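You operate a simulated robot arm through the tools that you are given. There is no shell and no other tool. Be economical: measure what you need, move in short steps, check, and stop when the job is done.

The job below is to be done with a simulated robot arm. You get a single attempt, and the scene is never put back.

JOB
Take the tofu tub from the top of the wooden table and put it on top of the brown bands carton. Put one of the green soap bottles from the second store rack shelf from the top on the green slip. Fetch the blue measuring cup and set it on the bare patch by the tissue carton. Do these in any order. Set down upright: green soap bottle, blue measuring cup.

The check looks at the end state, three seconds after you hand in, the way a careful person would. Anything else that was tipped, shoved, dropped, spilled or broken makes it a failure.

ROBOT AND FRAMES
A 7-joint arm with a two-finger parallel gripper on a trunk, on a base that drives. Base frame: it is fixed to the floor where the robot stands at the start and does not move with it; the origin is under the middle of the robot, x ahead of it, y to its left, z up; the surface under the hand at the start is at about z = 850. Units: mm, degrees, N and s.
With the tool pointing down near the work surface it reaches from about 340 to 740 mm from the robot's upright axis, wherever it stands. Its first joint turns from -143.0 to 143.0 degrees. Places, roughly: bare patch by the tissue carton [-4800, 1100, 800]; blue measuring cup [-6500, 2250, 1000]; green slip [-2000, 1000, 750]; green soap bottle [500, 1750, 1500]. Payload 3 kg.
Tool frame: the origin (TCP) lies between the finger pads and is the grasp point; the fingertips stand 30 mm ahead of it; z points along the fingers, y is the line along which they close. Largest opening 94 mm; finger width 28, thickness 10; the body of the gripper, 50 by 96 mm, starts 55 mm behind the TCP.
Orientation is that of the tool frame in the base frame, as [roll, pitch, yaw] about the fixed x, y, z axes, in that order (R = Rz(yaw) Ry(pitch) Rx(roll)). With the fingers straight down and closing along the base's y, the tool's x points along the base's -x, its y along +y and its z along -z.

CONTROLS
- The arm moves only by the tool servo_tool. Its argument "increments" is a list of rows, each an object of numbers (a shift or turn left out is 0, a gripper value left out holds the last): "x", "y", "z": the shift along the tool's x, y, z in mm; "wx", "wy", "wz": the turn, a rotation vector about the tool's x, y, z in degrees. In form: [{"x": .., "y": .., "z": .., "wx": .., "wy": .., "wz": ..}, ...]. A call has 1 to 12 rows; each row shifts and turns the commanded pose from where the row before left it, along the tool's axes as they then stand. "grip" is the gripper command, from -1 (shut) to 1 (fully open), values between in proportion, set as the call begins (left out, the last holds). A row lasts 0.2 s, in which the tool goes at most 50 mm and 8.6 degrees; a call with a longer step from one row to the next is refused whole, and so is a gripper value outside its range. A pose out of reach is approached as far as the arm can. The call stops where the force on the tool passes 40 N (or 10 N more than at its start, if that is more) or the arm is blocked; 0.2 s more then pass. The fingers move at their own pace (about 45 mm/s each) and stop on an object; they squeeze with about 24 N. The grip force told is the motor's: it shows also when the fingers shut on nothing. Time passes only in rows, and 0.2 s behind the last, so rows that do not move let the fingers close. The reply holds the time, the measured pose of the TCP, the force on the tool along the base axes, the opening and the grip force, in the units named above and with some noise, with the torque about the TCP (base axes, N m) and any sound that the robot's microphone picked up, and new pictures: "show" is both (left out), scene, wrist or none.
- Cameras (640 x 400 px; columns grow to the right, rows downward): "scene" is now at [47, 102.3, 1754.7]; the picture's right is [-0.41, -0.91, -0.00], its down [-0.66, 0.30, -0.69] and it looks along [0.63, -0.28, -0.73] (base axes); focal length 289 px, centre (320, 200). "wrist" rides on the gripper at [76, 14, -103] in the tool frame; the picture's right is [-0.18, 0.98, 0.00], its down [-0.75, -0.14, -0.64] and it looks along [-0.63, -0.12, 0.77] (tool axes); focal length 243 px, centre (320, 200). There is no depth. A picture from a camera that has moved, and an enlarged one, comes with that camera's place and axes in the base frame and with its lens.
- move_column(by): slides the trunk up (or, below 0, down) by that many mm; the arm and the scene camera ride with it, the base frame stays. It gives what a move gives, with no picture.
- steer(legs): drives the robot by 1 to 6 legs, each [ahead, left, turn to the left] in mm, mm and degrees, along the robot's own axes; the way and the turn of a leg run together, so that a leg with both is an arc; at most 1500 mm and 180 degrees a leg. The arm and the cameras ride along, it lands a little off, and it stops where it bumps. It gives what a move gives, and a new picture of the scene camera.
- aim_head(pan, tilt): turns the head with the scene camera to pan (to the left, within 143 degrees either way) and tilt (down, from -29 to 69), counted from straight ahead of the robot. It gives what a move gives, and a new picture of the scene camera.
- enlarge(camera, box): a new picture of the part [left, top, right, bottom] of that camera's present view, enlarged. It takes no simulated time.
- close_job(): hands the job in; it is judged then, once.

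Work in short steps. Places have to be worked out from the pictures, the camera data and where the tool is seen: move nearer, look again, correct. Check each grasp and each placing, and mend what went wrong. You have 165 turns and 260 pictures in all, those below and enlarged ones among them. Open the gripper and draw the arm clear of the work before you hand the job in, unless the task says otherwise; then end with one line.

The tools are called after "Emit:" by a JSON object that holds its "op" and its "data". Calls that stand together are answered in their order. servo_tool: Moves the arm, as the interface text tells. Its arguments: {"type":"object","properties":{"increments":{"type":"array","items":{"type":"object","properties":{"x":{"type":"number"},"y":{"type":"number"},"z":{"type":"number"},"wx":{"type":"number"},"wy":{"type":"number"},"wz":{"type":"number"}}}},"grip":{"type":"number"},"show":{"type":"string","enum":["both","scene","wrist","none"]}},"required":["increments"]} The other tools are called the same way: move_column (by) slides the trunk up or down; steer (legs) drives the base; aim_head (pan, tilt) turns the head that bears the scene camera; enlarge (camera, box) takes an enlarged picture of a part of a camera's view; close_job () hands the job in.

At the start:

```text
t: 0.0
tool_pos: [551.0, -357.4, 1227.3]
tool_rot: [179.9, 0.0, -180.0]
contact_force: [-0.6, 0.0, 0.6]
torque: [0.03, -0.03, -0.02]
gripper_width: 94.1
grasp_force: 0.1
trunk travel left (down, up): [-200.0, 190.0]
robot x, y, heading: [3.9, -0.0, -0.1]
head pan, tilt: [-24.3, 46.4]
```

scene: 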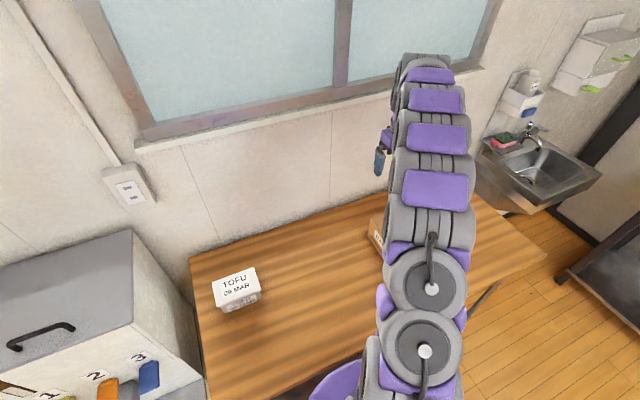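
wrist: 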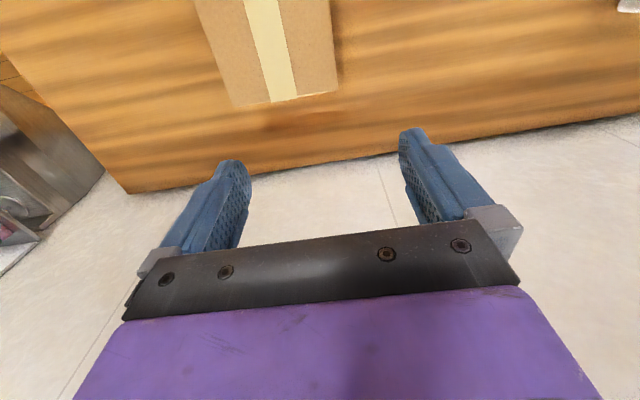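

The tofu tub appears at about [550, 170]. I'll move the tool over towards it and look with both cameras.

Emit:
{"op": "servo_tool", "data": {"increments": [{"y": 48}, {"y": 48}, {"y": 48}, {"y": 48}, {"y": 48}, {"y": 48}, {"y": 48}, {"y": 48}, {"y": 48}, {"y": 48}, {"y": 40}], "grip": 1}}

```text
t: 2.4
tool_pos: [549.2, 168.4, 1230.6]
tool_rot: [-179.7, -0.1, -179.9]
contact_force: [0.5, -0.6, 1.3]
torque: [0.03, 0.0, -0.01]
gripper_width: 93.9
grasp_force: 0.1
trunk travel left (down, up): [-200.0, 190.0]
robot x, y, heading: [-1.1, 2.3, 0.2]
head pan, tilt: [-24.3, 46.4]
camera scene: at [46.9, 110.7, 1754.1], right [-0.41, -0.91, 0.0], down [-0.66, 0.3, -0.69], along [0.63, -0.29, -0.73], focal length 289 px, centre (320, 200)
camera wrist: at [473.7, 182.4, 1331.9], right [0.18, 0.98, 0.0], down [0.75, -0.14, 0.64], along [0.63, -0.12, -0.77], focal length 243 px, centre (320, 200)
```

scene: 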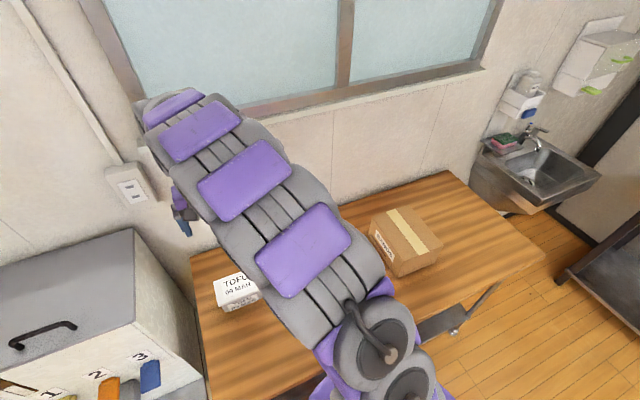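
wrist: 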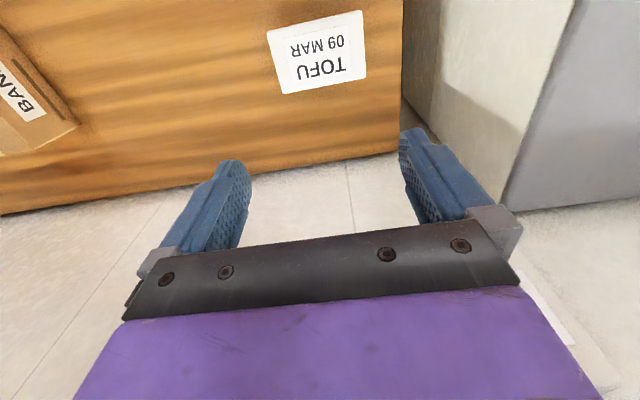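

Both views put the tofu tub near [537, 168, ~905]. I'll enlarge to measure it and the carton.

Emit:
{"op": "enlarge", "data": {"camera": "scene", "box": [190, 190, 450, 350]}}

Emit:
{"op": "enlarge", "data": {"camera": "wrist", "box": [220, 0, 420, 125]}}

```text
2.46 times, centred on (320, 270) of scene
camera zoom: at [46.9, 110.7, 1754.1], right [-0.41, -0.91, 0.0], down [-0.66, 0.3, -0.69], along [0.63, -0.29, -0.73], focal length 712 px, centre (320, 28)
```

zoom: 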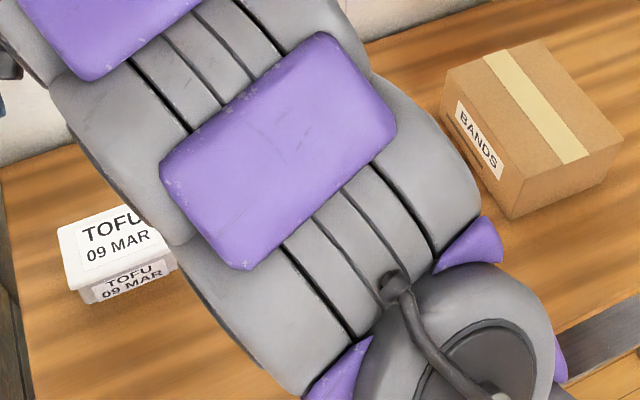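

```text
3.20 times, centred on (320, 62) of wrist
camera zoom: at [473.7, 182.4, 1331.9], right [0.18, 0.98, 0.0], down [0.75, -0.14, 0.64], along [0.63, -0.12, -0.77], focal length 776 px, centre (320, 640)
```

zoom: 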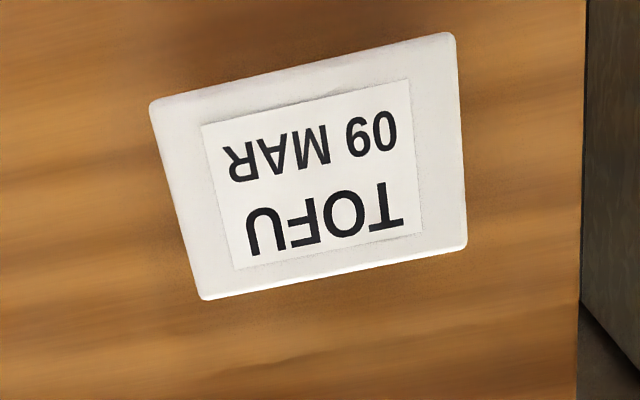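

Tub top is roughly 86 (x) by 137 (y) mm, axis-aligned, centred at [542, 167]. I'll turn the tool 90° to close along x and lower partway to verify alignment.

Emit:
{"op": "servo_tool", "data": {"increments": [{"wz": 8.2, "z": 20}, {"wz": 8.2, "z": 20}, {"wz": 8.2, "z": 20}, {"wz": 8.2, "z": 20}, {"wz": 8.2, "z": 20}, {"wz": 8.2, "z": 20}, {"wz": 8.2, "z": 20}, {"wz": 8.2, "z": 20}, {"wz": 8.2, "z": 10}, {"wz": 8.2}, {"wz": 8}]}}

```text
t: 4.8
tool_pos: [550.8, 165.7, 1058.5]
tool_rot: [180.0, 0.1, 89.7]
contact_force: [0.0, -0.1, -0.6]
torque: [-0.04, 0.0, 0.02]
gripper_width: 94.2
grasp_force: 0.0
trunk travel left (down, up): [-200.0, 190.0]
robot x, y, heading: [3.7, -2.0, 0.2]
head pan, tilt: [-24.3, 46.4]
camera scene: at [47.2, 108.4, 1754.3], right [-0.41, -0.91, 0.0], down [-0.66, 0.3, -0.69], along [0.63, -0.28, -0.73], focal length 289 px, centre (320, 200)
camera wrist: at [564.2, 241.2, 1161.0], right [0.98, -0.19, 0.0], down [-0.14, -0.75, 0.64], along [-0.12, -0.63, -0.77], focal length 243 px, centre (320, 200)
```

scene: 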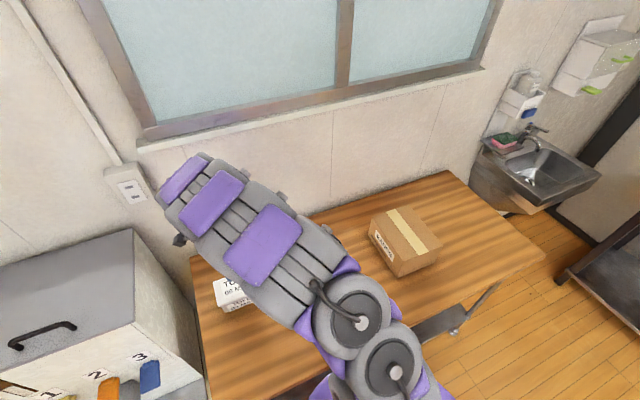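
wrist: 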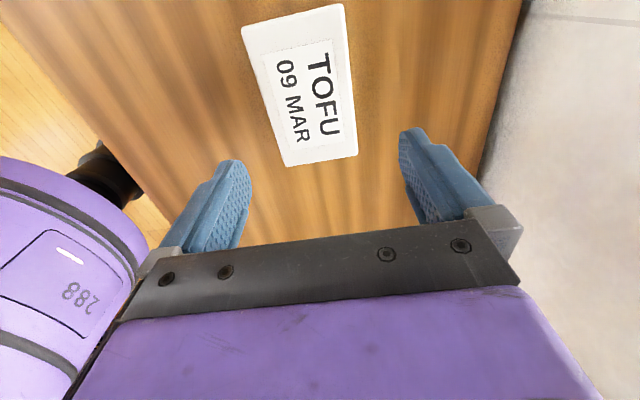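

Re-triangulated: tub top z≈911, 84×134 mm, centre ≈ [539, 165]. I'll shift and descend to just above it, then check.

Emit:
{"op": "servo_tool", "data": {"increments": [{"y": -11.5, "z": 20}, {"z": 30}, {"z": 30}, {"z": 10}, {}], "show": "wrist"}}

```text
t: 6.0
tool_pos: [537.9, 165.9, 969.5]
tool_rot: [-180.0, 0.1, 90.0]
contact_force: [-0.6, 0.5, -0.5]
torque: [-0.04, 0.0, -0.02]
gripper_width: 94.2
grasp_force: 0.0
trunk travel left (down, up): [-200.0, 190.0]
robot x, y, heading: [1.6, -1.0, 0.1]
head pan, tilt: [-24.3, 46.4]
camera wrist: at [551.6, 242.1, 1071.2], right [0.98, -0.18, 0.0], down [-0.14, -0.75, 0.64], along [-0.12, -0.63, -0.77], focal length 243 px, centre (320, 200)
```

wrist: 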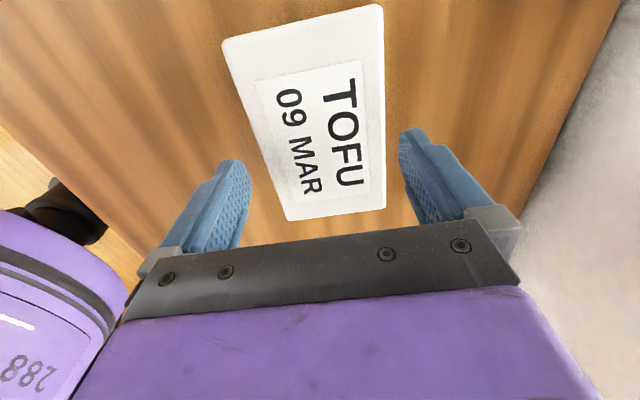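

Centred within about a millimetre in x. I'll go down 28 mm, so the tips just pass the lid, and check forces.

Emit:
{"op": "servo_tool", "data": {"increments": [{"z": 7}, {"z": 7}, {"z": 7}, {"z": 7}, {}], "show": "wrist"}}

```text
t: 7.2
tool_pos: [537.1, 166.2, 940.8]
tool_rot: [-180.0, 0.2, 90.1]
contact_force: [0.6, 0.3, 0.1]
torque: [0.01, 0.01, 0.03]
gripper_width: 94.0
grasp_force: 0.1
trunk travel left (down, up): [-200.0, 190.0]
robot x, y, heading: [-0.7, -5.5, -0.1]
head pan, tilt: [-24.3, 46.4]
camera wrist: at [551.2, 242.0, 1042.5], right [0.98, -0.18, 0.0], down [-0.14, -0.75, 0.64], along [-0.12, -0.63, -0.77], focal length 243 px, centre (320, 200)
```

wrist: 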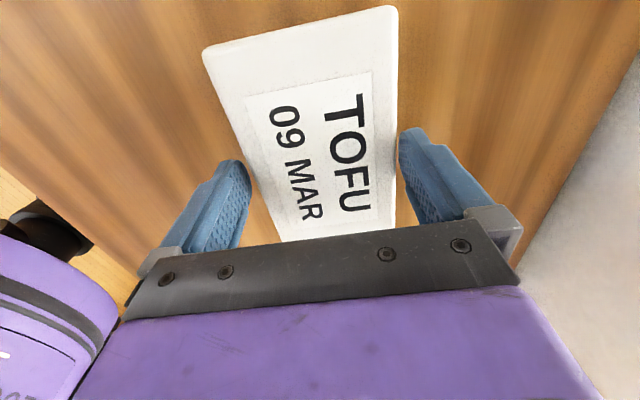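

Tips straddle the lid with an equal gap. Descending further in small steps.

Emit:
{"op": "servo_tool", "data": {"increments": [{"z": 6}, {"z": 6}, {"z": 6}, {"z": 6}, {"z": 6}, {"z": 6}, {}], "show": "wrist"}}

```text
t: 8.8
tool_pos: [537.5, 165.6, 903.9]
tool_rot: [-179.9, 0.1, 90.0]
contact_force: [-0.5, 0.0, 0.6]
torque: [0.01, 0.06, 0.0]
gripper_width: 93.9
grasp_force: 0.0
trunk travel left (down, up): [-200.0, 190.0]
robot x, y, heading: [2.7, -1.6, -0.1]
head pan, tilt: [-24.3, 46.4]
camera wrist: at [551.0, 241.4, 1006.5], right [0.98, -0.18, 0.0], down [-0.14, -0.75, 0.64], along [-0.12, -0.63, -0.77], focal length 243 px, centre (320, 200)
```

wrist: 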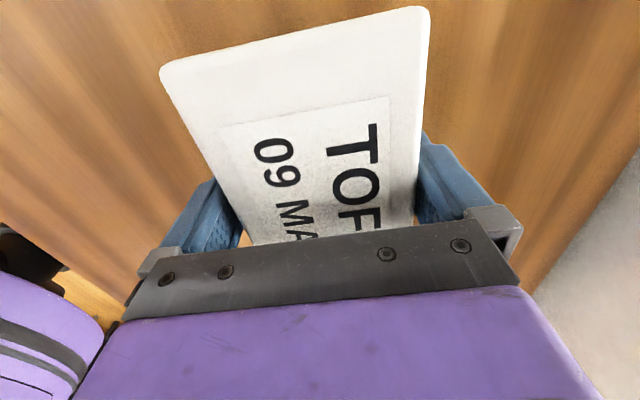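

Fingers straddle the tub without contact. Lower 6 mm more and close.

Emit:
{"op": "servo_tool", "data": {"increments": [{"z": 6}], "show": "none"}}

Emit:
{"op": "servo_tool", "data": {"increments": [{}, {}, {}, {}], "grip": -1, "show": "wrist"}}

```text
t: 9.2
tool_pos: [538.1, 166.1, 897.3]
tool_rot: [-180.0, 0.1, 89.9]
contact_force: [-0.4, 0.5, 0.6]
torque: [0.01, 0.05, -0.01]
gripper_width: 93.9
grasp_force: 0.0
trunk travel left (down, up): [-200.0, 190.0]
robot x, y, heading: [2.2, -3.7, 0.2]
head pan, tilt: [-24.3, 46.4]
```

```text
t: 10.2
tool_pos: [537.2, 165.9, 898.9]
tool_rot: [180.0, 0.1, 90.0]
contact_force: [-0.2, -0.4, 0.9]
torque: [0.08, -0.04, -0.02]
gripper_width: 89.5
grasp_force: 23.9
trunk travel left (down, up): [-200.0, 190.0]
robot x, y, heading: [-2.5, -1.2, -0.1]
head pan, tilt: [-24.3, 46.4]
camera wrist: at [551.2, 241.5, 1000.5], right [0.98, -0.18, 0.0], down [-0.14, -0.75, 0.64], along [-0.12, -0.63, -0.77], focal length 243 px, centre (320, 200)
```

wrist: 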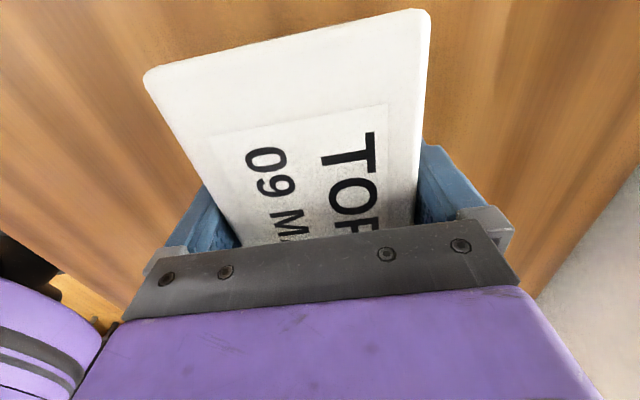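

Gripped at 89.5 mm with 24 N. Lifting, then checking.

Emit:
{"op": "servo_tool", "data": {"increments": [{"z": -10}, {"z": -20}, {"z": -30}, {"z": -40}, {"z": -40}, {"z": -40}, {"z": -20}, {}]}}

```text
t: 12.0
tool_pos: [536.2, 164.9, 1100.4]
tool_rot: [-179.9, 0.1, 89.9]
contact_force: [-0.5, -0.2, -3.4]
torque: [-0.01, 0.0, -0.01]
gripper_width: 89.3
grasp_force: 23.9
trunk travel left (down, up): [-200.0, 190.0]
robot x, y, heading: [-1.3, 1.6, -0.0]
head pan, tilt: [-24.3, 46.4]
camera scene: at [47.5, 108.3, 1754.2], right [-0.41, -0.91, 0.0], down [-0.66, 0.3, -0.69], along [0.63, -0.28, -0.73], focal length 289 px, centre (320, 200)
camera wrist: at [549.8, 241.9, 1201.8], right [0.98, -0.18, 0.0], down [-0.14, -0.75, 0.64], along [-0.12, -0.63, -0.77], focal length 243 px, centre (320, 200)
```

scene: 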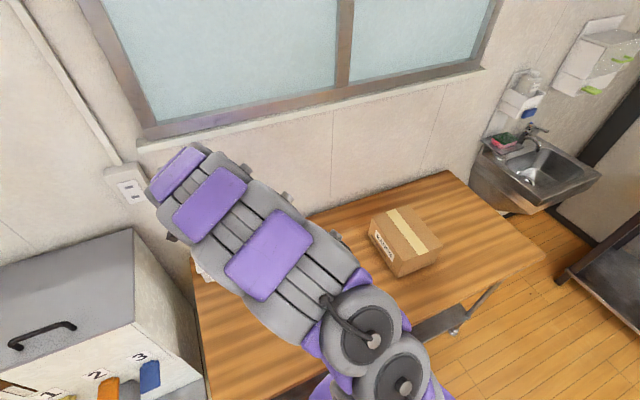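
wrist: 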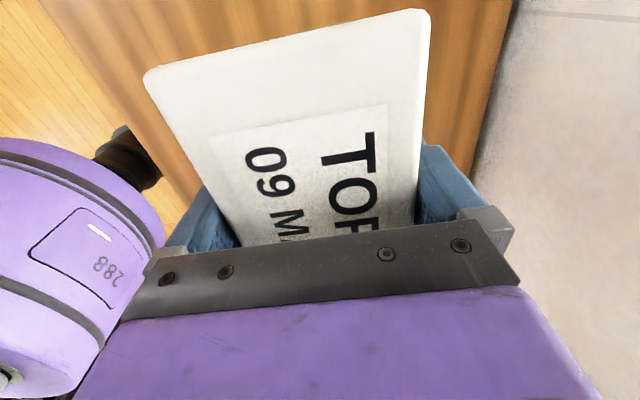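

Held. I'll look closely at the carton now that it is unobstructed.

Emit:
{"op": "enlarge", "data": {"camera": "scene", "box": [350, 190, 460, 290]}}

```text
4.00 times, centred on (405, 240) of scene
camera zoom: at [47.5, 108.3, 1754.2], right [-0.41, -0.91, 0.0], down [-0.66, 0.3, -0.69], along [0.63, -0.28, -0.73], focal length 1157 px, centre (-20, 40)
```

zoom: 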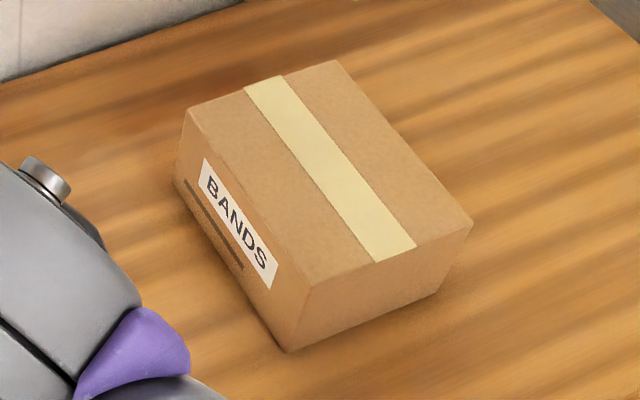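

Carton top z≈950, centre ≈ [484, -412], about 198 × 155. Carrying the tub over.

Emit:
{"op": "servo_tool", "data": {"increments": [{"x": -48, "y": -4.4}, {"x": -48, "y": -4.4}, {"x": -48, "y": -4.4}, {"x": -48, "y": -4.4}, {"x": -48, "y": -4.4}, {"x": -48, "y": -4.4}, {"x": -48, "y": -4.4}, {"x": -48, "y": -4.4}, {"x": -48, "y": -4.4}, {"x": -48, "y": -4.4}, {"x": -48, "y": -4}, {"x": -49, "y": -4}]}}

```text
t: 14.6
tool_pos: [485.4, -416.1, 1098.0]
tool_rot: [-179.9, -0.2, 90.0]
contact_force: [-0.2, 0.4, -3.1]
torque: [-0.01, 0.03, -0.03]
gripper_width: 89.1
grasp_force: 24.1
trunk travel left (down, up): [-200.0, 190.0]
robot x, y, heading: [-1.9, 1.4, 0.2]
head pan, tilt: [-24.3, 46.4]
camera scene: at [47.1, 97.0, 1754.9], right [-0.41, -0.91, 0.0], down [-0.66, 0.3, -0.69], along [0.63, -0.28, -0.73], focal length 289 px, centre (320, 200)
camera wrist: at [498.7, -341.1, 1199.9], right [0.98, -0.18, 0.0], down [-0.14, -0.76, 0.64], along [-0.12, -0.63, -0.77], focal length 243 px, centre (320, 200)
```

scene: 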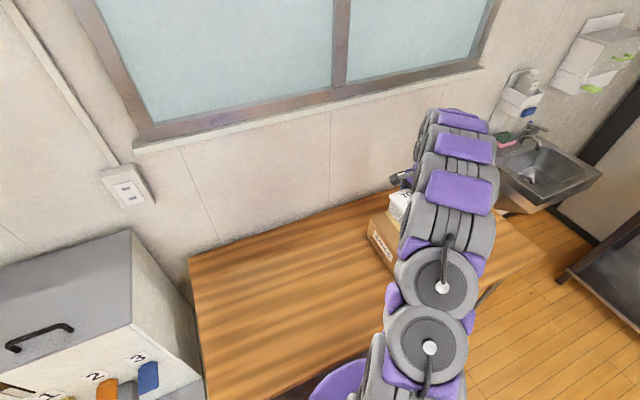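
wrist: 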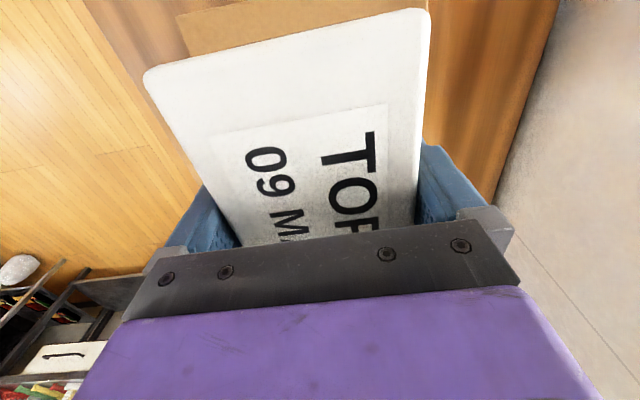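

Over the carton. Descending to about 1010, then gently until contact.

Emit:
{"op": "servo_tool", "data": {"increments": [{"z": 25}, {"z": 25}, {"z": 20}, {"z": 12}, {"z": 5}, {}]}}

```text
t: 16.0
tool_pos: [483.9, -413.1, 1012.1]
tool_rot: [-179.9, 0.1, 90.0]
contact_force: [0.5, 0.2, -3.3]
torque: [-0.01, 0.01, -0.02]
gripper_width: 89.3
grasp_force: 23.8
trunk travel left (down, up): [-200.0, 190.0]
robot x, y, heading: [-2.6, 1.3, 0.1]
head pan, tilt: [-24.3, 46.4]
camera scene: at [47.2, 100.8, 1754.7], right [-0.41, -0.91, 0.0], down [-0.66, 0.3, -0.69], along [0.63, -0.28, -0.73], focal length 289 px, centre (320, 200)
camera wrist: at [498.6, -338.0, 1114.3], right [0.98, -0.18, 0.0], down [-0.14, -0.75, 0.64], along [-0.12, -0.63, -0.77], focal length 243 px, centre (320, 200)
```

scene: 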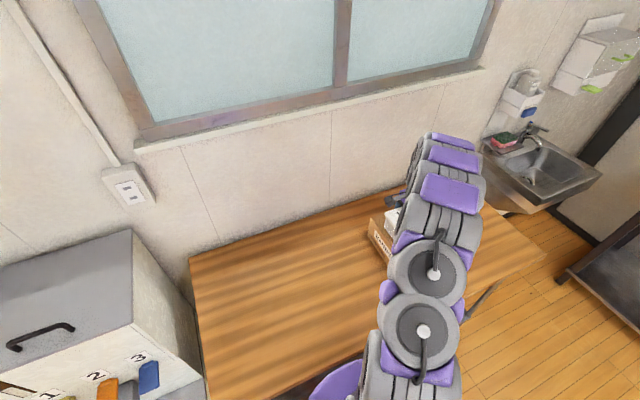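
wrist: 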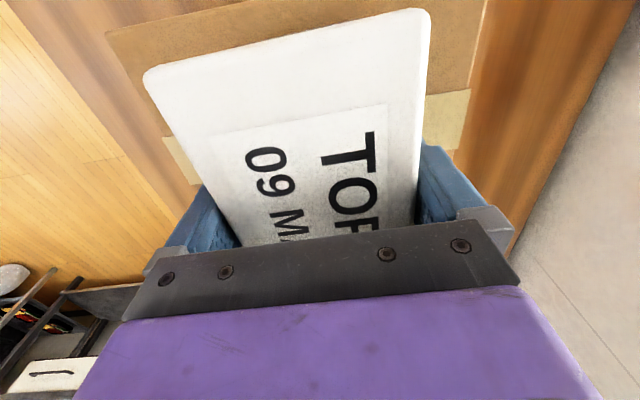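

Well centred on the carton (tape midline y≈-413). Lowering gently.

Emit:
{"op": "servo_tool", "data": {"increments": [{"z": 4}, {"z": 3}, {"z": 3}, {"z": 2}], "show": "none"}}

```text
t: 17.0
tool_pos: [485.3, -412.5, 1001.3]
tool_rot: [179.8, 0.1, 90.0]
contact_force: [-2.5, 0.7, 22.1]
torque: [-0.03, -0.03, -0.03]
gripper_width: 89.4
grasp_force: 23.7
trunk travel left (down, up): [-200.0, 190.0]
robot x, y, heading: [0.8, -2.6, -0.0]
head pan, tilt: [-24.3, 46.4]
```

Contact is made (22 N). Easing up 1 mm and opening.

Emit:
{"op": "servo_tool", "data": {"increments": [{"z": -1}, {}], "show": "none"}}

Emit:
{"op": "servo_tool", "data": {"increments": [{}, {}, {"z": -3}, {"z": -6}, {"z": -10}, {"z": -15}, {"z": -20}, {"z": -30}, {"z": -40}], "grip": 1}}

```text
t: 17.6
tool_pos: [485.2, -412.1, 1000.6]
tool_rot: [-180.0, 0.0, 90.0]
contact_force: [-0.7, 2.2, 11.0]
torque: [-0.53, -0.04, 0.05]
gripper_width: 89.2
grasp_force: 24.4
trunk travel left (down, up): [-200.0, 190.0]
robot x, y, heading: [1.7, -1.2, 0.0]
head pan, tilt: [-24.3, 46.4]
```

```text
t: 19.6
tool_pos: [486.9, -413.4, 1124.9]
tool_rot: [179.9, 0.0, 90.0]
contact_force: [0.0, -0.4, -0.3]
torque: [0.01, -0.01, -0.02]
gripper_width: 93.9
grasp_force: 0.0
trunk travel left (down, up): [-200.0, 190.0]
robot x, y, heading: [0.3, 3.8, 0.3]
head pan, tilt: [-24.3, 46.4]
camera scene: at [45.7, 102.7, 1754.7], right [-0.41, -0.91, 0.0], down [-0.66, 0.3, -0.69], along [0.63, -0.28, -0.73], focal length 289 px, centre (320, 200)
camera wrist: at [500.9, -337.5, 1228.1], right [0.98, -0.18, 0.0], down [-0.14, -0.75, 0.64], along [-0.12, -0.63, -0.77], focal length 243 px, centre (320, 200)
```

scene: 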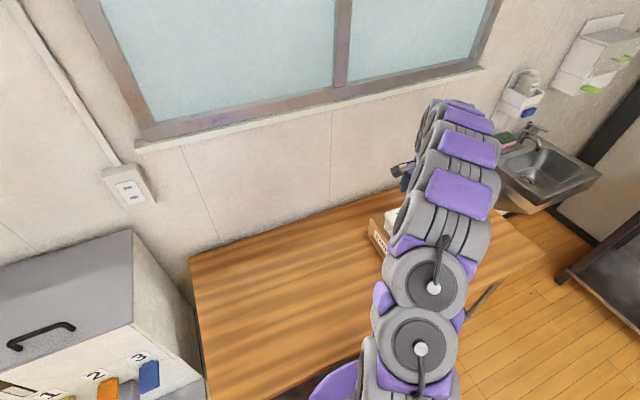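
wrist: 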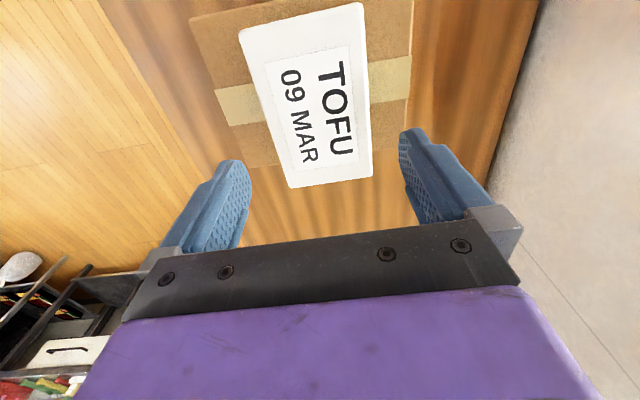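

The tub sits on the carton (offset ~8 mm, stable). Now I'll lift the arm and look around with the head for the rack and routes.

Emit:
{"op": "servo_tool", "data": {"increments": [{"z": -40, "x": 10}, {"z": -40, "x": 40}, {"z": -40, "x": 48}, {"y": -30, "x": 40}, {"y": -30, "x": 40}, {"y": -30, "x": 40}, {"y": -30, "x": 40}, {"x": 48}, {"x": 48}, {"x": 40}], "show": "none"}}

Emit:
{"op": "aim_head", "data": {"pan": 0, "tilt": 45}}

Emit:
{"op": "aim_head", "data": {"pan": 75, "tilt": 15}}

Emit:
{"op": "aim_head", "data": {"pan": 140, "tilt": 15}}

Emit:
{"op": "aim_head", "data": {"pan": -110, "tilt": 15}}

```text
refused: row 2 steps farther than a row can; nothing moved
```

```text
t: 20.5
tool_pos: [487.1, -413.0, 1123.2]
tool_rot: [180.0, 0.0, 90.0]
contact_force: [-1.4, 0.8, -0.2]
torque: [0.02, 0.05, 0.03]
gripper_width: 94.4
grasp_force: 0.0
trunk travel left (down, up): [-200.0, 190.0]
robot x, y, heading: [-1.2, -0.0, -0.1]
head pan, tilt: [0.0, 45.0]
camera scene: at [55.0, 134.5, 1756.8], right [0.0, -1.0, 0.0], down [-0.71, 0.0, -0.71], along [0.71, 0.0, -0.71], focal length 289 px, centre (320, 200)
```

scene: 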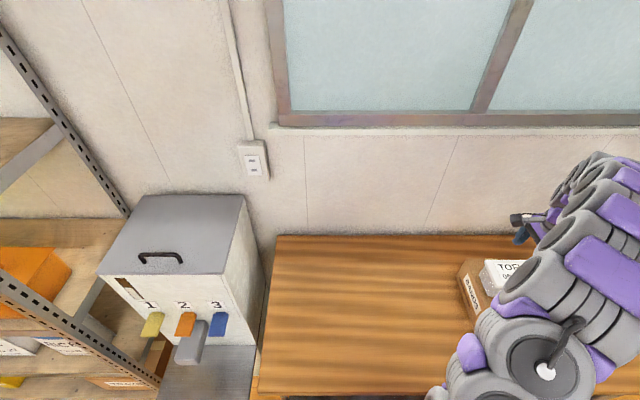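

```text
t: 21.9
tool_pos: [487.8, -414.4, 1123.9]
tool_rot: [180.0, 0.0, 89.9]
contact_force: [-0.2, -0.4, -0.6]
torque: [-0.01, 0.01, -0.02]
gripper_width: 94.0
grasp_force: 0.0
trunk travel left (down, up): [-200.0, 190.0]
robot x, y, heading: [1.5, -0.8, -0.1]
head pan, tilt: [75.0, 15.0]
camera scene: at [-2.1, 224.9, 1803.9], right [0.97, -0.26, 0.0], down [-0.07, -0.25, -0.97], along [0.25, 0.93, -0.26], focal length 289 px, centre (320, 200)
```

scene: 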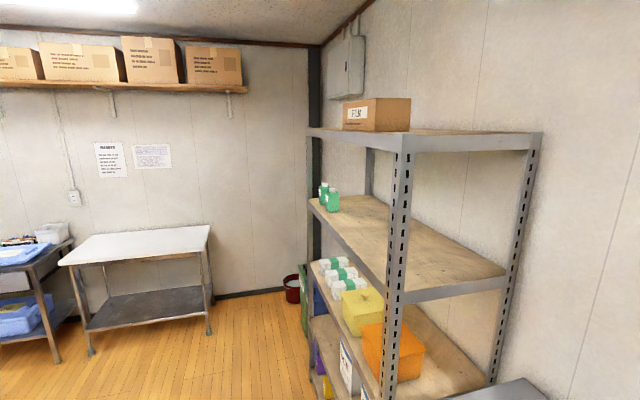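

```text
t: 23.3
tool_pos: [487.2, -413.2, 1124.5]
tool_rot: [180.0, 0.0, 90.0]
contact_force: [1.1, 0.9, -0.4]
torque: [-0.01, 0.0, -0.03]
gripper_width: 94.0
grasp_force: 0.0
trunk travel left (down, up): [-200.0, 190.0]
robot x, y, heading: [-1.6, 4.4, -0.1]
head pan, tilt: [140.0, 15.0]
camera scene: at [-97.9, 194.7, 1804.0], right [0.64, 0.77, 0.0], down [0.2, -0.16, -0.97], along [-0.74, 0.62, -0.26], focal length 289 px, centre (320, 200)
```

scene: 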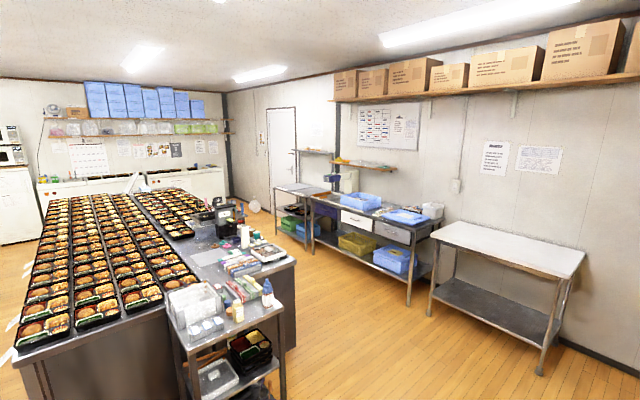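

```text
t: 26.8
tool_pos: [487.8, -414.3, 1124.8]
tool_rot: [180.0, 0.0, 89.9]
contact_force: [0.2, -0.8, -0.2]
torque: [-0.01, 0.02, -0.02]
gripper_width: 93.9
grasp_force: 0.1
trunk travel left (down, up): [-200.0, 190.0]
robot x, y, heading: [-2.4, 2.4, 0.0]
head pan, tilt: [-110.0, 15.0]
camera scene: at [-58.3, 46.7, 1803.6], right [-0.94, 0.34, 0.0], down [0.09, 0.25, -0.97], along [-0.33, -0.91, -0.26], focal length 289 px, centre (320, 200)
```

scene: 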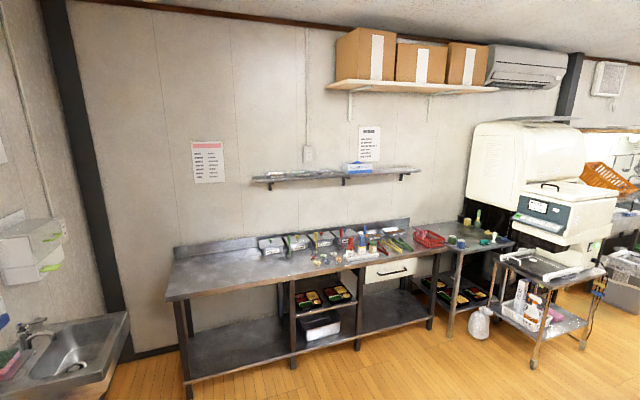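

Got the layout: the rack is to the left with its front at x≈390, bottles near [480, 1720, ~1340]. First retract the arm ahead of the robot.

Emit:
{"op": "servo_tool", "data": {"increments": [{"z": -40, "x": 10}, {"z": -40, "x": 25}, {"z": -30, "x": 35}, {"y": -20, "x": 42}, {"y": -20, "x": 42}, {"y": -20, "x": 42}, {"y": -20, "x": 42}, {"x": 48}, {"x": 48}, {"x": 48}, {"x": 30}], "show": "none"}}

Emit:
{"op": "aim_head", "data": {"pan": -20, "tilt": 45}}

```text
t: 29.2
tool_pos: [407.1, 1.4, 1231.7]
tool_rot: [-180.0, 0.1, 90.1]
contact_force: [-0.2, -0.4, 0.1]
torque: [-0.01, -0.03, 0.03]
gripper_width: 94.0
grasp_force: 0.0
trunk travel left (down, up): [-200.0, 190.0]
robot x, y, heading: [2.0, -2.4, 0.1]
head pan, tilt: [-110.0, 15.0]
```

```text
t: 30.9
tool_pos: [407.0, 0.6, 1232.9]
tool_rot: [179.9, 0.1, 90.0]
contact_force: [0.1, -0.4, -0.4]
torque: [-0.01, 0.0, -0.01]
gripper_width: 93.8
grasp_force: 0.1
trunk travel left (down, up): [-200.0, 190.0]
robot x, y, heading: [1.2, 0.1, 0.2]
head pan, tilt: [-20.0, 45.0]
camera scene: at [48.8, 111.7, 1756.5], right [-0.34, -0.94, 0.0], down [-0.67, 0.24, -0.71], along [0.66, -0.24, -0.71], focal length 289 px, centre (320, 200)
```

scene: 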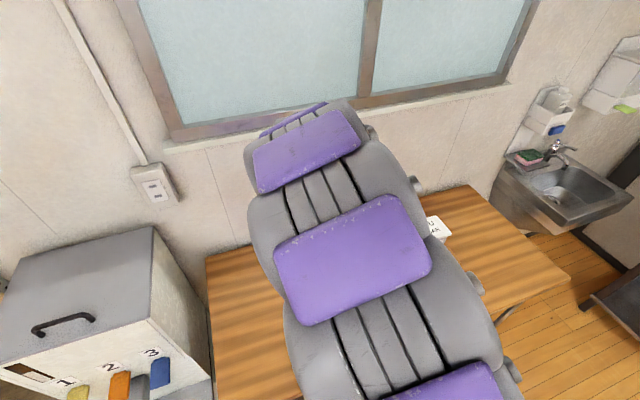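

Back away 250 mm, then strafe left part way and look at the rack.

Emit:
{"op": "steer", "data": {"legs": [[-300, 0, 0], [0, 1000, 0]]}}

Emit:
{"op": "aim_head", "data": {"pan": 50, "tilt": 25}}

```text
t: 37.5
tool_pos: [110.4, 966.2, 1234.5]
tool_rot: [-180.0, 0.0, 89.9]
contact_force: [0.4, 0.4, 0.5]
torque: [-0.03, -0.06, 0.01]
gripper_width: 94.2
grasp_force: 0.1
trunk travel left (down, up): [-200.0, 190.0]
robot x, y, heading: [-300.3, 971.3, 0.1]
head pan, tilt: [-20.0, 45.0]
camera scene: at [-248.2, 1078.7, 1756.5], right [-0.34, -0.94, 0.0], down [-0.67, 0.24, -0.71], along [0.66, -0.24, -0.71], focal length 289 px, centre (320, 200)
```

scene: 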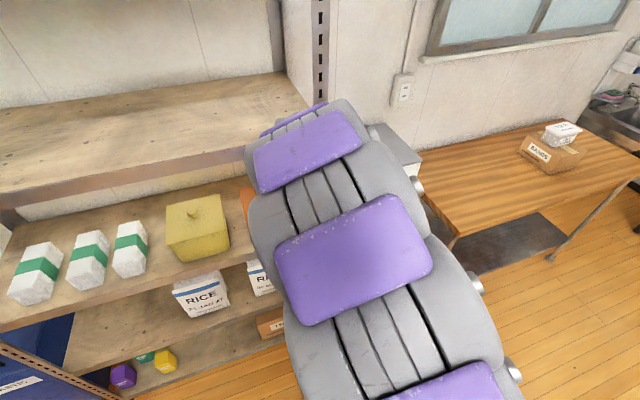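

```text
t: 39.0
tool_pos: [108.0, 965.7, 1233.2]
tool_rot: [-180.0, 0.1, 90.0]
contact_force: [0.4, 0.4, -0.3]
torque: [-0.05, 0.0, 0.02]
gripper_width: 94.0
grasp_force: 0.1
trunk travel left (down, up): [-200.0, 190.0]
robot x, y, heading: [-296.6, 970.0, -0.1]
head pan, tilt: [50.0, 25.0]
camera scene: at [-265.3, 1177.8, 1786.9], right [0.77, -0.64, 0.0], down [-0.27, -0.32, -0.91], along [0.58, 0.69, -0.42], focal length 289 px, centre (320, 200)
```

scene: 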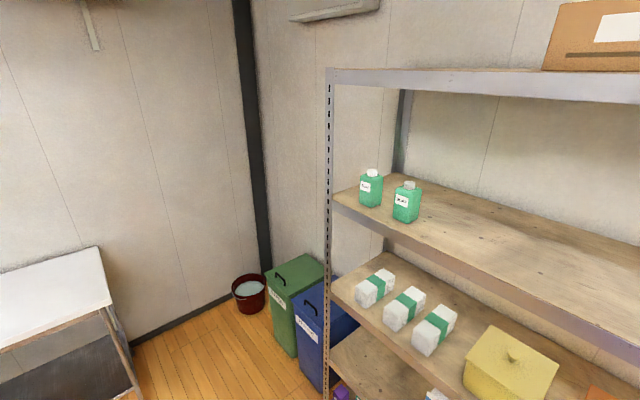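

Triangulated the near green bottle to about [443, 1613, 1395] and the far one to [422, 1735]. I'll strafe to face the near one.

Emit:
{"op": "steer", "data": {"legs": [[0, 640, 0], [60, 0, 0]]}}

Emit:
{"op": "aim_head", "data": {"pan": 10, "tilt": 30}}

```text
t: 43.1
tool_pos: [169.8, 1619.9, 1232.5]
tool_rot: [-179.8, 0.2, 90.2]
contact_force: [0.3, -0.5, 0.0]
torque: [0.01, 0.04, -0.01]
gripper_width: 94.0
grasp_force: 0.0
trunk travel left (down, up): [-200.0, 190.0]
robot x, y, heading: [-240.4, 1615.9, 0.0]
head pan, tilt: [50.0, 25.0]
camera scene: at [-203.9, 1836.6, 1785.7], right [0.77, -0.64, 0.0], down [-0.27, -0.33, -0.9], along [0.58, 0.69, -0.43], focal length 289 px, centre (320, 200)
```

scene: 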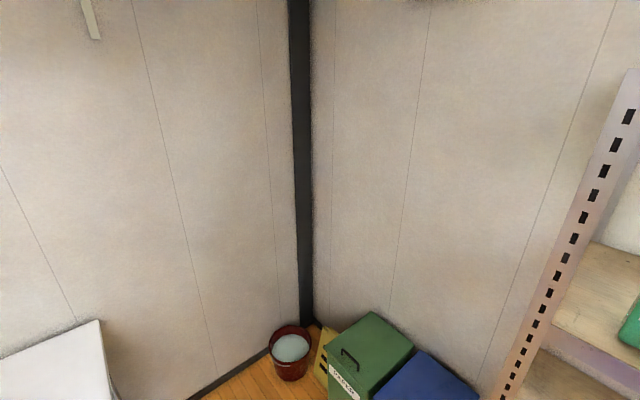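

```text
t: 44.2
tool_pos: [168.5, 1606.8, 1233.1]
tool_rot: [179.9, -0.3, 90.0]
contact_force: [0.0, 0.0, -0.8]
torque: [-0.02, 0.02, 0.0]
gripper_width: 94.3
grasp_force: 0.1
trunk travel left (down, up): [-200.0, 190.0]
robot x, y, heading: [-240.8, 1617.0, 0.2]
head pan, tilt: [10.0, 30.0]
camera scene: at [-176.5, 1767.0, 1779.4], right [0.18, -0.98, 0.0], down [-0.49, -0.09, -0.87], along [0.85, 0.15, -0.5], focal length 289 px, centre (320, 200)
```

scene: 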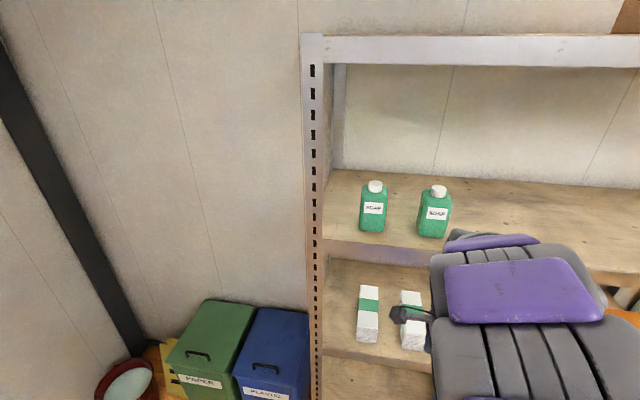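

Bottle 2 is at ≈[440, 1602], shelf top z≈1350, shelf front x≈366. I'll back 120 mm for room and turn the tool about its axis a further 90° while rising, so the camera ends up above once the tool is horizontal.

Emit:
{"op": "steer", "data": {"legs": [[-120, 0, 0]]}}

Emit:
{"op": "servo_tool", "data": {"increments": [{"wz": 8.2, "z": -15}, {"wz": 8.2, "z": -15}, {"wz": 8.2, "z": -15}, {"wz": 8.2, "z": -15}, {"wz": 8.2, "z": -15}, {"wz": 8.2, "z": -15}, {"wz": 8.2, "z": -15}, {"wz": 8.2, "z": -15}, {"wz": 8.2, "z": -15}, {"wz": 8.2}, {"wz": 8}, {}], "show": "scene"}}

```text
t: 45.4
tool_pos: [47.2, 1613.0, 1233.9]
tool_rot: [179.8, -0.1, 89.9]
contact_force: [-0.9, -0.6, 0.9]
torque: [-0.04, -0.01, 0.01]
gripper_width: 94.0
grasp_force: 0.0
trunk travel left (down, up): [-200.0, 190.0]
robot x, y, heading: [-358.0, 1618.6, -0.1]
head pan, tilt: [10.0, 30.0]
camera scene: at [-298.4, 1773.7, 1778.9], right [0.17, -0.98, 0.0], down [-0.49, -0.09, -0.87], along [0.85, 0.15, -0.5], focal length 289 px, centre (320, 200)
```

scene: 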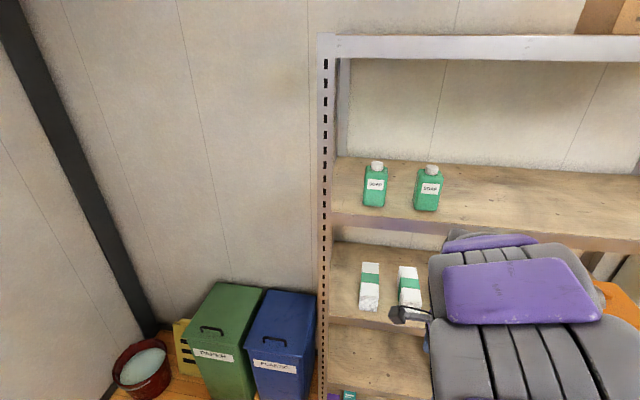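

```text
t: 48.0
tool_pos: [47.3, 1613.2, 1368.7]
tool_rot: [-179.9, -0.1, -0.2]
contact_force: [0.4, 0.9, -1.0]
torque: [-0.01, -0.02, 0.0]
gripper_width: 94.0
grasp_force: 0.1
trunk travel left (down, up): [-200.0, 190.0]
robot x, y, heading: [-361.0, 1617.9, 0.0]
head pan, tilt: [10.0, 30.0]
camera scene: at [-297.1, 1772.8, 1779.0], right [0.17, -0.98, 0.0], down [-0.49, -0.09, -0.87], along [0.85, 0.15, -0.5], focal length 289 px, centre (320, 200)
```

scene: 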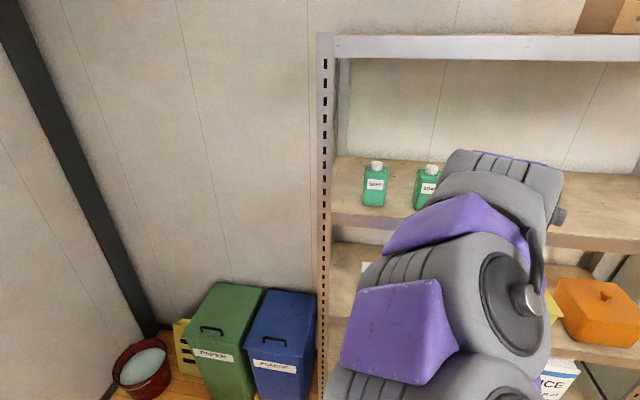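

Yaw reached 0. Now move forward and pitch the tool to horizontal, clear of the shelf.

Emit:
{"op": "servo_tool", "data": {"increments": [{"x": 45}, {"x": 45}, {"x": 40}], "show": "none"}}

Emit:
{"op": "servo_tool", "data": {"increments": [{"wy": 8.2}, {"wy": 8.2}, {"wy": 8.2}, {"wy": 8.2}, {"wy": 8.2}, {"wy": 8.2}, {"wy": 8.2}, {"wy": 8.2}, {"wy": 8.2}, {"wy": 8.2}, {"wy": 8}, {}]}}

```text
t: 48.8
tool_pos: [178.9, 1610.7, 1367.8]
tool_rot: [-179.8, 0.2, -0.1]
contact_force: [0.1, -0.6, 0.8]
torque: [0.01, 0.02, 0.02]
gripper_width: 94.0
grasp_force: 0.0
trunk travel left (down, up): [-200.0, 190.0]
robot x, y, heading: [-356.6, 1619.3, 0.1]
head pan, tilt: [10.0, 30.0]
```

```text
t: 51.4
tool_pos: [225.4, 1608.8, 1413.6]
tool_rot: [-79.2, -89.6, -100.8]
contact_force: [0.0, -0.5, 0.3]
torque: [-0.03, 0.02, -0.03]
gripper_width: 94.0
grasp_force: 0.1
out of reach, approached as far as the arm can: row 9, 10, 11
trunk travel left (down, up): [-200.0, 190.0]
robot x, y, heading: [-357.9, 1617.0, -0.2]
head pan, tilt: [10.0, 30.0]
camera scene: at [-298.7, 1769.5, 1779.2], right [0.17, -0.98, 0.0], down [-0.49, -0.09, -0.87], along [0.85, 0.15, -0.5], focal length 289 px, centre (320, 200)
camera wrist: at [122.6, 1593.7, 1489.4], right [0.0, -0.98, -0.19], down [-0.64, 0.15, -0.75], along [0.77, 0.12, -0.63], focal length 243 px, centre (320, 200)
```

scene: 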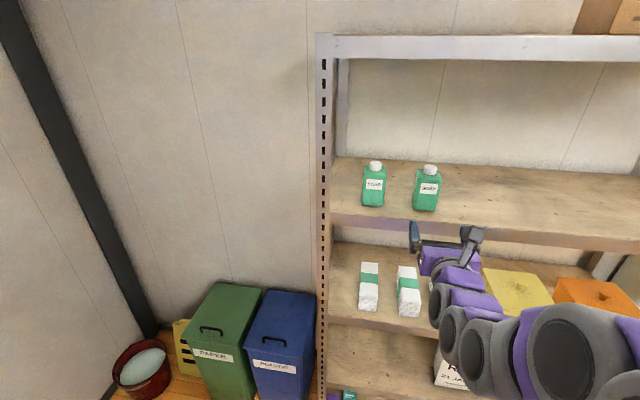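
wrist: 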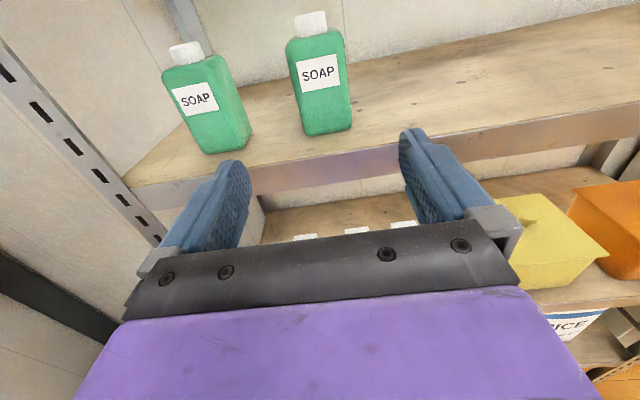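

Tool is horizontal with a clear view: bottle 2 front at ≈[440, 1606], body from z≈1347 to 1445, aligned. I'll use a 30° downward tilt so that later placing has clearance above the surface.

Emit:
{"op": "servo_tool", "data": {"increments": [{"wy": -7.5}, {"wy": -7.5}, {"wy": -7.5}, {"wy": -7.5}, {}], "show": "wrist"}}

```text
t: 52.6
tool_pos: [225.3, 1613.3, 1412.0]
tool_rot: [-179.8, -60.0, -0.2]
contact_force: [-0.1, -0.3, -0.3]
torque: [0.0, 0.0, -0.01]
gripper_width: 93.9
grasp_force: 0.1
trunk travel left (down, up): [-200.0, 190.0]
robot x, y, heading: [-358.5, 1616.0, 0.0]
head pan, tilt: [10.0, 30.0]
camera wrist: at [174.8, 1598.5, 1530.0], right [-0.09, -0.98, -0.16], down [-0.93, 0.14, -0.33], along [0.35, 0.12, -0.93], focal length 243 px, centre (320, 200)
```

wrist: 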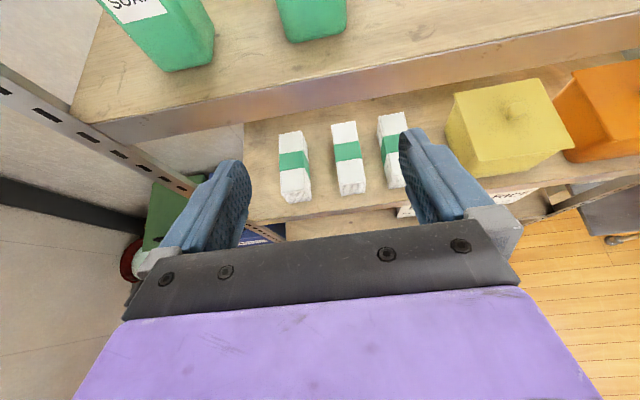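

Command state is consistent. Tool axis maps to column 320, so the bottle is laterally aligned. Advance 110 mm horizontally and recheck.

Emit:
{"op": "servo_tool", "data": {"increments": [{"z": 26, "x": 15}, {"z": 26, "x": 15}, {"z": 26, "x": 15}, {"z": 17.3, "x": 10}, {}]}}

```text
t: 53.8
tool_pos: [335.5, 1612.7, 1414.2]
tool_rot: [-179.7, -60.1, -0.3]
contact_force: [-0.5, 0.7, -0.6]
torque: [-0.01, 0.01, -0.01]
gripper_width: 94.0
grasp_force: 0.0
trunk travel left (down, up): [-200.0, 190.0]
robot x, y, heading: [-358.8, 1616.4, 0.1]
head pan, tilt: [10.0, 30.0]
camera scene: at [-296.3, 1772.4, 1779.0], right [0.17, -0.98, 0.0], down [-0.49, -0.09, -0.87], along [0.85, 0.15, -0.5], focal length 289 px, centre (320, 200)
camera wrist: at [284.4, 1597.6, 1530.1], right [-0.09, -0.98, -0.16], down [-0.93, 0.14, -0.33], along [0.35, 0.12, -0.93], focal length 243 px, centre (320, 200)
```

scene: 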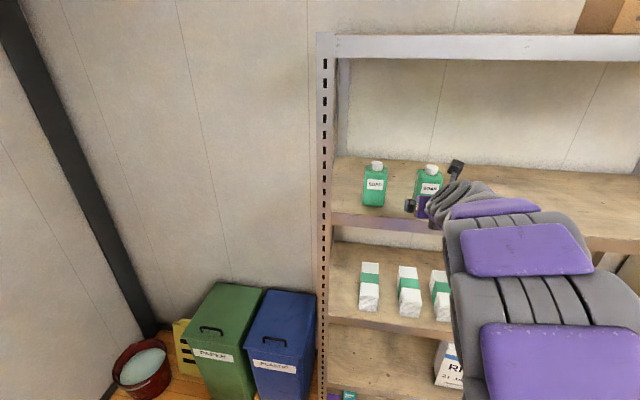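
wrist: 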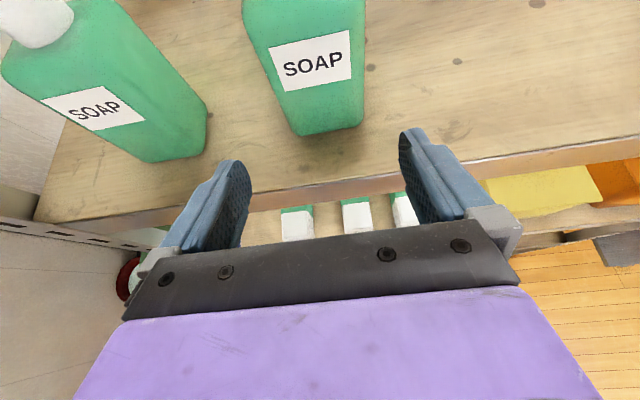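

Bottle front is at x≈407, shelf z≈1361, bottle y≈1607. Shift 5 mm right and advance to the grasp point at [425, 1607, 1406].

Emit:
{"op": "servo_tool", "data": {"increments": [{"y": 5, "z": 4, "x": -7}, {"z": 21.7, "x": 12.5}, {"z": 21.7, "x": 12.5}, {"z": 17.3, "x": 10}, {"z": 15.6, "x": 9}, {}]}}

```text
t: 55.2
tool_pos: [424.3, 1607.4, 1405.3]
tool_rot: [-179.8, -60.1, -0.4]
contact_force: [0.3, 0.3, 0.4]
torque: [0.02, 0.02, -0.01]
gripper_width: 94.0
grasp_force: 0.1
trunk travel left (down, up): [-200.0, 190.0]
robot x, y, heading: [-360.8, 1614.5, -0.0]
head pan, tilt: [10.0, 30.0]
camera scene: at [-295.5, 1771.7, 1779.0], right [0.17, -0.99, 0.0], down [-0.49, -0.09, -0.86], along [0.85, 0.15, -0.5], focal length 289 px, centre (320, 200)
camera wrist: at [372.4, 1592.1, 1521.8], right [-0.09, -0.98, -0.16], down [-0.93, 0.14, -0.33], along [0.35, 0.12, -0.93], focal length 243 px, centre (320, 200)
```

scene: 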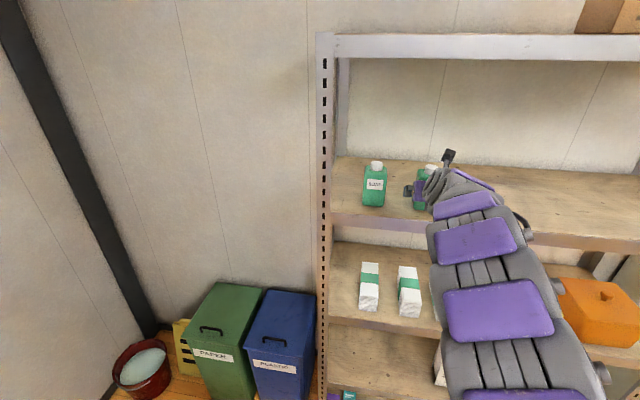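
wrist: 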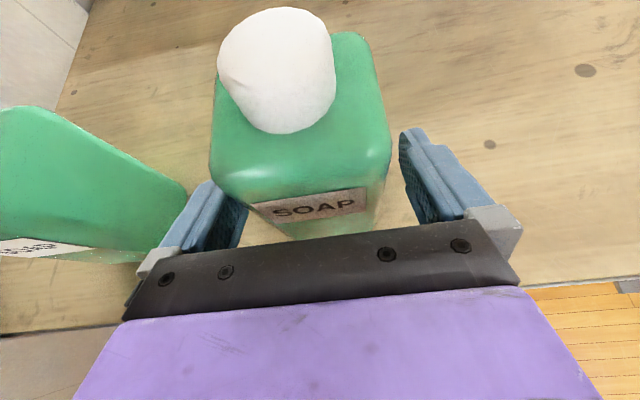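

The bottle is between the fingers with no contact. Advance 6 mm more and close.

Emit:
{"op": "servo_tool", "data": {"increments": [{"z": 5.2, "x": 3}, {}], "show": "none"}}

Emit:
{"op": "servo_tool", "data": {"increments": [{}, {}, {}, {}, {}], "grip": -1, "show": "wrist"}}

```text
t: 55.8
tool_pos: [431.3, 1606.7, 1404.0]
tool_rot: [-179.7, -60.1, -0.3]
contact_force: [-0.1, 0.3, -0.1]
torque: [-0.01, -0.01, -0.02]
gripper_width: 93.7
grasp_force: 0.0
trunk travel left (down, up): [-200.0, 190.0]
robot x, y, heading: [-357.3, 1617.1, -0.1]
head pan, tilt: [10.0, 30.0]
```

```text
t: 57.0
tool_pos: [431.1, 1607.5, 1404.4]
tool_rot: [-179.8, -60.1, -0.3]
contact_force: [-0.6, -0.6, 1.2]
torque: [-0.09, 0.07, 0.03]
gripper_width: 66.4
grasp_force: 24.5
trunk travel left (down, up): [-200.0, 190.0]
robot x, y, heading: [-363.8, 1616.4, -0.3]
head pan, tilt: [10.0, 30.0]
camera wrist: at [379.1, 1592.5, 1521.7], right [-0.09, -0.98, -0.16], down [-0.93, 0.14, -0.33], along [0.35, 0.12, -0.93], focal length 243 px, centre (320, 200)
```

wrist: 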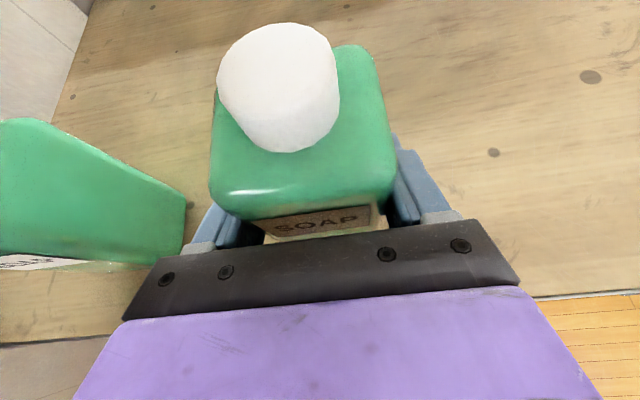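

Gripped, 66 mm wide. Lift 50 mm straight up, then pull back.

Emit:
{"op": "servo_tool", "data": {"increments": [{"x": 8.7, "z": -5}, {"x": 13, "z": -7.5}, {"x": 21.6, "z": -12.5}, {}]}}

```text
t: 58.0
tool_pos: [432.4, 1606.3, 1453.6]
tool_rot: [-179.8, -60.0, -0.3]
contact_force: [-0.3, -0.3, -3.1]
torque: [0.01, 0.03, -0.01]
gripper_width: 66.3
grasp_force: 24.0
trunk travel left (down, up): [-200.0, 190.0]
robot x, y, heading: [-360.4, 1616.2, 0.1]
head pan, tilt: [10.0, 30.0]
camera scene: at [-293.8, 1771.7, 1778.9], right [0.17, -0.98, 0.0], down [-0.5, -0.09, -0.86], along [0.85, 0.15, -0.5], focal length 289 px, centre (320, 200)
camera wrist: at [380.6, 1591.5, 1571.1], right [-0.09, -0.98, -0.16], down [-0.93, 0.14, -0.33], along [0.35, 0.12, -0.93], focal length 243 px, centre (320, 200)
```

scene: 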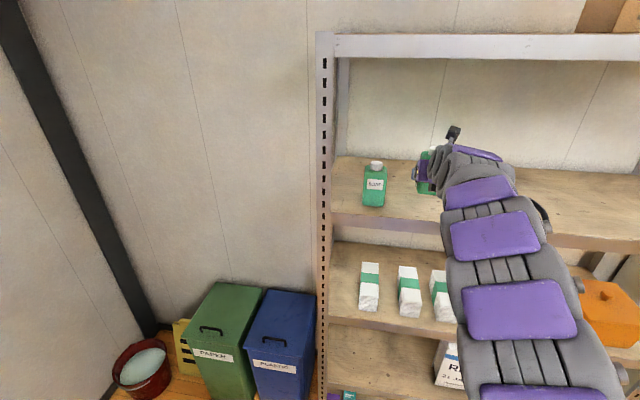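
wrist: 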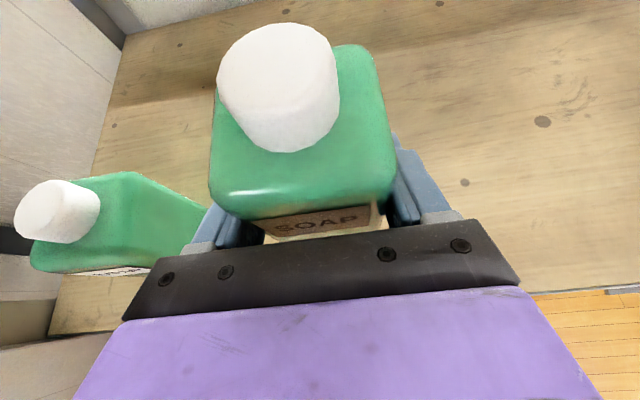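

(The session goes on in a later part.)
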